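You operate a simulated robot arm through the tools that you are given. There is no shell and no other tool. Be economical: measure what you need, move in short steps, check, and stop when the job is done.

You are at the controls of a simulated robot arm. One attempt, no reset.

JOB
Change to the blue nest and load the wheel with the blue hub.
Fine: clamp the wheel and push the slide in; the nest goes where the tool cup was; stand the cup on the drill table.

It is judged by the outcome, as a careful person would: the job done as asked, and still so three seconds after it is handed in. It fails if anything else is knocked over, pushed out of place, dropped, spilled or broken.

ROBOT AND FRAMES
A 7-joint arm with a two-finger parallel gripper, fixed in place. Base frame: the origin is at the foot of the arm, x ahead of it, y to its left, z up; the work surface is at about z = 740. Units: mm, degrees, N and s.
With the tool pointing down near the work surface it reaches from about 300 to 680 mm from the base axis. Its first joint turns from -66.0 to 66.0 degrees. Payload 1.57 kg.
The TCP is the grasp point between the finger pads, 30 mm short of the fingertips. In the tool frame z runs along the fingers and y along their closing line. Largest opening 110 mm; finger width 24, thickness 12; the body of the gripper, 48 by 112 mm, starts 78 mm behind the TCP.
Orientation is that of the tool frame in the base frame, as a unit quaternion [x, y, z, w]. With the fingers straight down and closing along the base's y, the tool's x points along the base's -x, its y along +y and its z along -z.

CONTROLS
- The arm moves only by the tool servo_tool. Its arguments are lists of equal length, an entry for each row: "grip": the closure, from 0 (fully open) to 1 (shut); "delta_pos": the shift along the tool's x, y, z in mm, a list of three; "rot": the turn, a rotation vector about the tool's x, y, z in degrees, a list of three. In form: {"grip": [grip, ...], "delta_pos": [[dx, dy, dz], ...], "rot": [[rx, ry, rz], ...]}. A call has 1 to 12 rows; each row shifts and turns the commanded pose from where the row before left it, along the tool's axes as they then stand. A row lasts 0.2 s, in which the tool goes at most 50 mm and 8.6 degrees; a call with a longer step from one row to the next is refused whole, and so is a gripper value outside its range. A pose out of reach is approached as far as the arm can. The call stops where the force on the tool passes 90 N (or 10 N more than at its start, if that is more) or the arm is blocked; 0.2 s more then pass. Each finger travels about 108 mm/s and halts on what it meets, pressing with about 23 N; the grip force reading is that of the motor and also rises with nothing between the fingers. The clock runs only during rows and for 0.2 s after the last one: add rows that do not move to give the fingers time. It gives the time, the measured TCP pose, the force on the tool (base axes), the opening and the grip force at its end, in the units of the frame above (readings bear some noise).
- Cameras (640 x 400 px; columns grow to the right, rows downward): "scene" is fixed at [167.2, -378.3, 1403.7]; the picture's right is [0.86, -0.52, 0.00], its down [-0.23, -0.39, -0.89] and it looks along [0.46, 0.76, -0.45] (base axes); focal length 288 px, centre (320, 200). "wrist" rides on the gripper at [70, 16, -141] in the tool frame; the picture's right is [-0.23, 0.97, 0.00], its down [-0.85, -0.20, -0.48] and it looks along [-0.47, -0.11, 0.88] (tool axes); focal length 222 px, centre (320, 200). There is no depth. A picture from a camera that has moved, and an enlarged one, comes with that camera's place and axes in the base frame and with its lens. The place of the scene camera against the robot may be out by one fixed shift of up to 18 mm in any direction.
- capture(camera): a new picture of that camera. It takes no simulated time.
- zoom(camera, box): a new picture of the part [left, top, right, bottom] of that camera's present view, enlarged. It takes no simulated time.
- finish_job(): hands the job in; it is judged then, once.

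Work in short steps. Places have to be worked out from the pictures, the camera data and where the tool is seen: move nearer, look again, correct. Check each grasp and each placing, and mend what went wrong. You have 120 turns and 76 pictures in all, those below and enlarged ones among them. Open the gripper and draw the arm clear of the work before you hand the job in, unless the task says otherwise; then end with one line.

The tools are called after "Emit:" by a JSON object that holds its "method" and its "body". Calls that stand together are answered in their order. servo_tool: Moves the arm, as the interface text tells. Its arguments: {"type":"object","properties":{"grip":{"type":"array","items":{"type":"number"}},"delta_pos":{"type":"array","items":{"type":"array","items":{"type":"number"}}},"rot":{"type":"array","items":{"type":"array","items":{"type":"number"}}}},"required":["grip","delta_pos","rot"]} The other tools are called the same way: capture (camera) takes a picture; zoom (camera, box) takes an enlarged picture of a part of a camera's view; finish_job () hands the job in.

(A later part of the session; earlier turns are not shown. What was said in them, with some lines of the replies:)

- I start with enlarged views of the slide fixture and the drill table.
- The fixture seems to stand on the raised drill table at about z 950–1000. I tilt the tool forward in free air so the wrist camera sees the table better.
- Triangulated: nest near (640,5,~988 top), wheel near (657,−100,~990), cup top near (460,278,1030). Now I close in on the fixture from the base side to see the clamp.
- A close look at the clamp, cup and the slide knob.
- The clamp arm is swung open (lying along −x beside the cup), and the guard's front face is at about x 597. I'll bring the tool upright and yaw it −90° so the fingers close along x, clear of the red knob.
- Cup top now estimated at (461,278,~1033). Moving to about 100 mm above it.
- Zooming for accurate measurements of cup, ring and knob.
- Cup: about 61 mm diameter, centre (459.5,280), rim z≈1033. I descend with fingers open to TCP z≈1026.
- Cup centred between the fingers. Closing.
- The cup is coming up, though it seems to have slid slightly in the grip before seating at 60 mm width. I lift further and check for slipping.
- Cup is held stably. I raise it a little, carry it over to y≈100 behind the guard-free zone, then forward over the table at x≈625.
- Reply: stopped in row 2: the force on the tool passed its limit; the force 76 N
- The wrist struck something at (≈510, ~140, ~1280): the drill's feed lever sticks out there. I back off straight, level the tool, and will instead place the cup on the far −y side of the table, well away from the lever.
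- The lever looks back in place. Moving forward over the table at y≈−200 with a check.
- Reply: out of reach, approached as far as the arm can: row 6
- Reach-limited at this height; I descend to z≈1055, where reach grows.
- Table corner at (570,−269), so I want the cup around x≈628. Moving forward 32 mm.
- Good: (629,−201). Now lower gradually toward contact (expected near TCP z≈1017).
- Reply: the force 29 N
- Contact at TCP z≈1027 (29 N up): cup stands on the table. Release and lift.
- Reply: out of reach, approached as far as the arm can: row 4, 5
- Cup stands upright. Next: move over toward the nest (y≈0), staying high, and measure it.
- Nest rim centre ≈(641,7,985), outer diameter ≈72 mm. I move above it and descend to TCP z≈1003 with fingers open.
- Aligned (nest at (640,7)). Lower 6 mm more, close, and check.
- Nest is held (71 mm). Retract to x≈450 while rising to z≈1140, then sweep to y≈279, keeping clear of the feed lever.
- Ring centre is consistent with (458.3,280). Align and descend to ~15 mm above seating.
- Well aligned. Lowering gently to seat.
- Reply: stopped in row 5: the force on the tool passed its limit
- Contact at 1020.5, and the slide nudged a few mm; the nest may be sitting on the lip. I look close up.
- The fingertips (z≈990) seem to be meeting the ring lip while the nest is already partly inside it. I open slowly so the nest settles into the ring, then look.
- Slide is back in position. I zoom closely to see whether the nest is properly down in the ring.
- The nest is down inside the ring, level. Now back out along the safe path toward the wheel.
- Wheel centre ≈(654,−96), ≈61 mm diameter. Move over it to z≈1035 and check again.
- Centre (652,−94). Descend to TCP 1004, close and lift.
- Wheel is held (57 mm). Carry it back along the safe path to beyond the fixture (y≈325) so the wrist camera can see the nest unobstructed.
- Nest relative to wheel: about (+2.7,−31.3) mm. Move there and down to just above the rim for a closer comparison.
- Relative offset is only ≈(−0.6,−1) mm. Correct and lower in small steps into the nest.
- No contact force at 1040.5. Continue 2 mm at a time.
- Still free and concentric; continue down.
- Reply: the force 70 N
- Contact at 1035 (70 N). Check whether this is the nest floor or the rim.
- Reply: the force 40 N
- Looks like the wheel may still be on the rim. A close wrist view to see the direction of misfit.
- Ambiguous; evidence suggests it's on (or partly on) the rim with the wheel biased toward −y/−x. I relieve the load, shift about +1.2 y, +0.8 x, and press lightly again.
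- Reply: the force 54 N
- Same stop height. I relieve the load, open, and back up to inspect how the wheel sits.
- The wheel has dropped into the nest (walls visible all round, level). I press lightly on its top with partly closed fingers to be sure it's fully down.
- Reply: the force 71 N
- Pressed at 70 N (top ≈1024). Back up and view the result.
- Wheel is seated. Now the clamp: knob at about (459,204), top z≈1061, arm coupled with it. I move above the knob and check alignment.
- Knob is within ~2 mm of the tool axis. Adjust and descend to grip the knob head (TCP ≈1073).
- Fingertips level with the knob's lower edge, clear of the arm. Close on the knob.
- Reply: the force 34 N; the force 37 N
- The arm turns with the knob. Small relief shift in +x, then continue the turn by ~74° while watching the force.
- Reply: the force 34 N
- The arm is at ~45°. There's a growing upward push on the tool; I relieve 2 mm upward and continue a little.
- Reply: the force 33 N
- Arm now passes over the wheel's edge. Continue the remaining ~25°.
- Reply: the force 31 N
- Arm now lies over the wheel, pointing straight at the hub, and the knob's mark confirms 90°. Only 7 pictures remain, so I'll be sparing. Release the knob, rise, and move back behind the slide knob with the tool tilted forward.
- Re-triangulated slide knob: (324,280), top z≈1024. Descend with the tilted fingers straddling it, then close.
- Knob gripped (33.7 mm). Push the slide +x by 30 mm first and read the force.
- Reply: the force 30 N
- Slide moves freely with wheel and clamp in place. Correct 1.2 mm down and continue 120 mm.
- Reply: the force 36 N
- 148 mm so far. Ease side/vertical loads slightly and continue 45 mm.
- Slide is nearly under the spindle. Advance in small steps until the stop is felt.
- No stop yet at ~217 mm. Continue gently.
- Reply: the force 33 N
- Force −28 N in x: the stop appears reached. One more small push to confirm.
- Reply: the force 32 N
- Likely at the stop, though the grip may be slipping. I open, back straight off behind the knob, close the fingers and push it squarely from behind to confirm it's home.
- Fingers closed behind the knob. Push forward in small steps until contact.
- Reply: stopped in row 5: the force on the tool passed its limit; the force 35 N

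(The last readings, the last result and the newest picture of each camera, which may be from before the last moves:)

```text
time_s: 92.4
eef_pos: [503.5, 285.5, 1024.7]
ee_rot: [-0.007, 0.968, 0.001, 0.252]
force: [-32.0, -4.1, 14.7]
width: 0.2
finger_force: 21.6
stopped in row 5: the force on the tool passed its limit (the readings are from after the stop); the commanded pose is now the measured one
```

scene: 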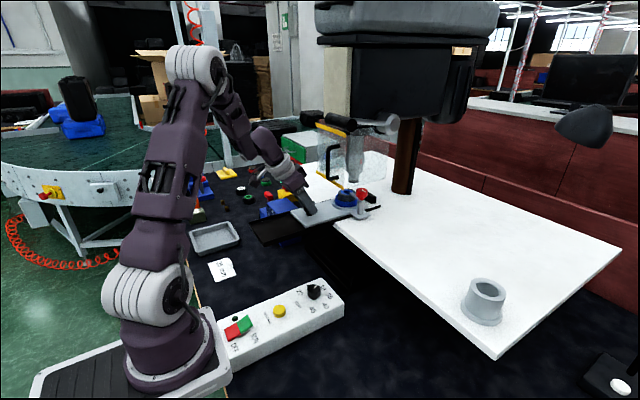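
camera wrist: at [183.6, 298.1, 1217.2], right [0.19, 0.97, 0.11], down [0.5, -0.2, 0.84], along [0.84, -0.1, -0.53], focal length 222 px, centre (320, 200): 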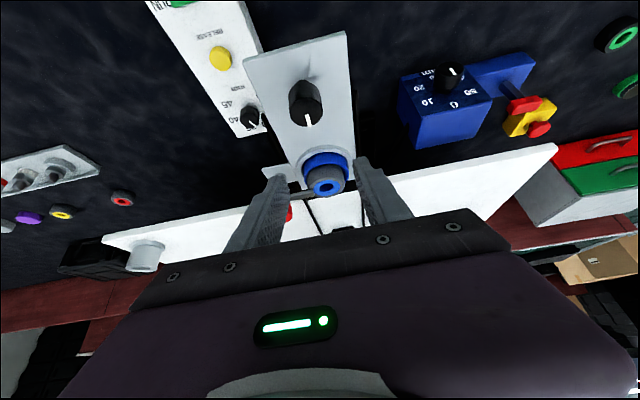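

Firm stop at >90 N: the slide is home. Back away, rise clear, and view.

Emit:
{"method": "servo_tool", "body": {"grip": [1, 1, 1, 1, 1, 1, 1, 1, 1], "delta_pos": [[8.66, 0, -5], [17, 0, -10], [26, 0, -15], [26, 0, -15], [26, 0, -15], [0, 0, -40], [0, 0, -40], [0, 0, -40], [0, 0, 0]], "rot": [[0, 0, 0], [0, 0, 0], [0, 0, 0], [0, 0, 0], [0, 0, 0], [0, 0, 0], [0, 0, 0], [0, 0, 0], [0, 0, 0]]}}

Emit:
{"method": "zoom", "body": {"camera": "scene", "box": [290, 130, 410, 220]}}

```text
time_s: 94.4
eef_pos: [328.2, 282.3, 1131.0]
ee_rot: [-0.006, 0.967, 0.001, 0.253]
force: [-0.2, -0.5, 1.0]
width: 0.2
finger_force: 21.4
```

```text
4.44 times, centred on (350, 175) of scene
camera zoom: at [167.2, -378.3, 1403.7], right [0.86, -0.52, 0.0], down [-0.23, -0.39, -0.89], along [0.46, 0.76, -0.45], focal length 1280 px, centre (187, 311)
```

zoom: 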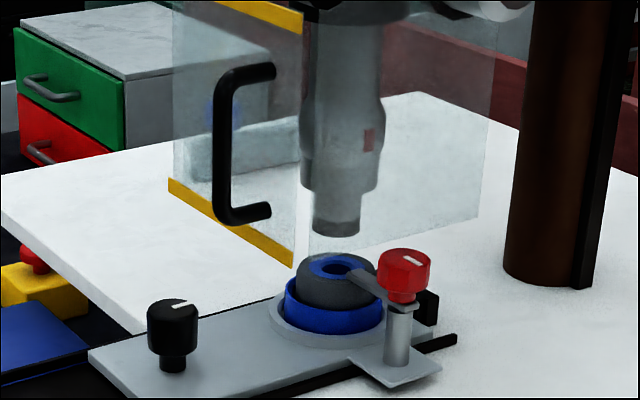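

Everything is in place: wheel clamped in the blue nest, slide home under the spindle, cup upright on the table. Open the gripper and draw clear, then a final look.

Emit:
{"method": "servo_tool", "body": {"grip": [0.6, 0.2, 0, 0, 0, 0], "delta_pos": [[0, 0, -30], [0, -30, -30], [0, -30, -30], [0, -30, 0], [0, -30, 0], [0, 0, 0]], "rot": [[0, 0, 0], [0, 0, 0], [0, 0, 0], [0, 0, 0], [0, 0, 0], [0, 0, 0]]}}

Emit:
{"method": "capture", "body": {"camera": "scene"}}

```text
time_s: 95.8
eef_pos: [284.4, 163.0, 1209.8]
ee_rot: [-0.006, 0.967, 0.001, 0.253]
force: [0.5, -0.1, -0.7]
width: 110.0
finger_force: 0.0
```

```text
1 pictures are left
```

scene: 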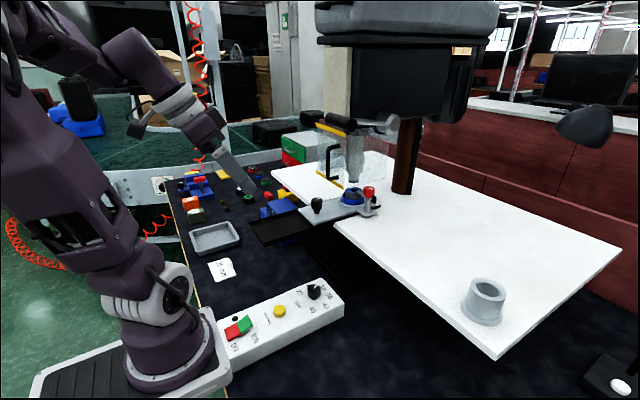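

All is in place and the arm is clear; I hand the job in.

Emit:
{"method": "finish_job", "body": {}}

```text
The job is handed in.
```

The blue nest is in the ring where the tool cup was, and the blue-hub wheel is in it with the clamp arm swung over its top. I couldn't confirm the arm presses on the wheel. The slide is pushed in against its stop and the cup is upright on the drill table. While carrying the cup, the arm bumped the drill's feed lever once; it looked unmoved in later pictures.
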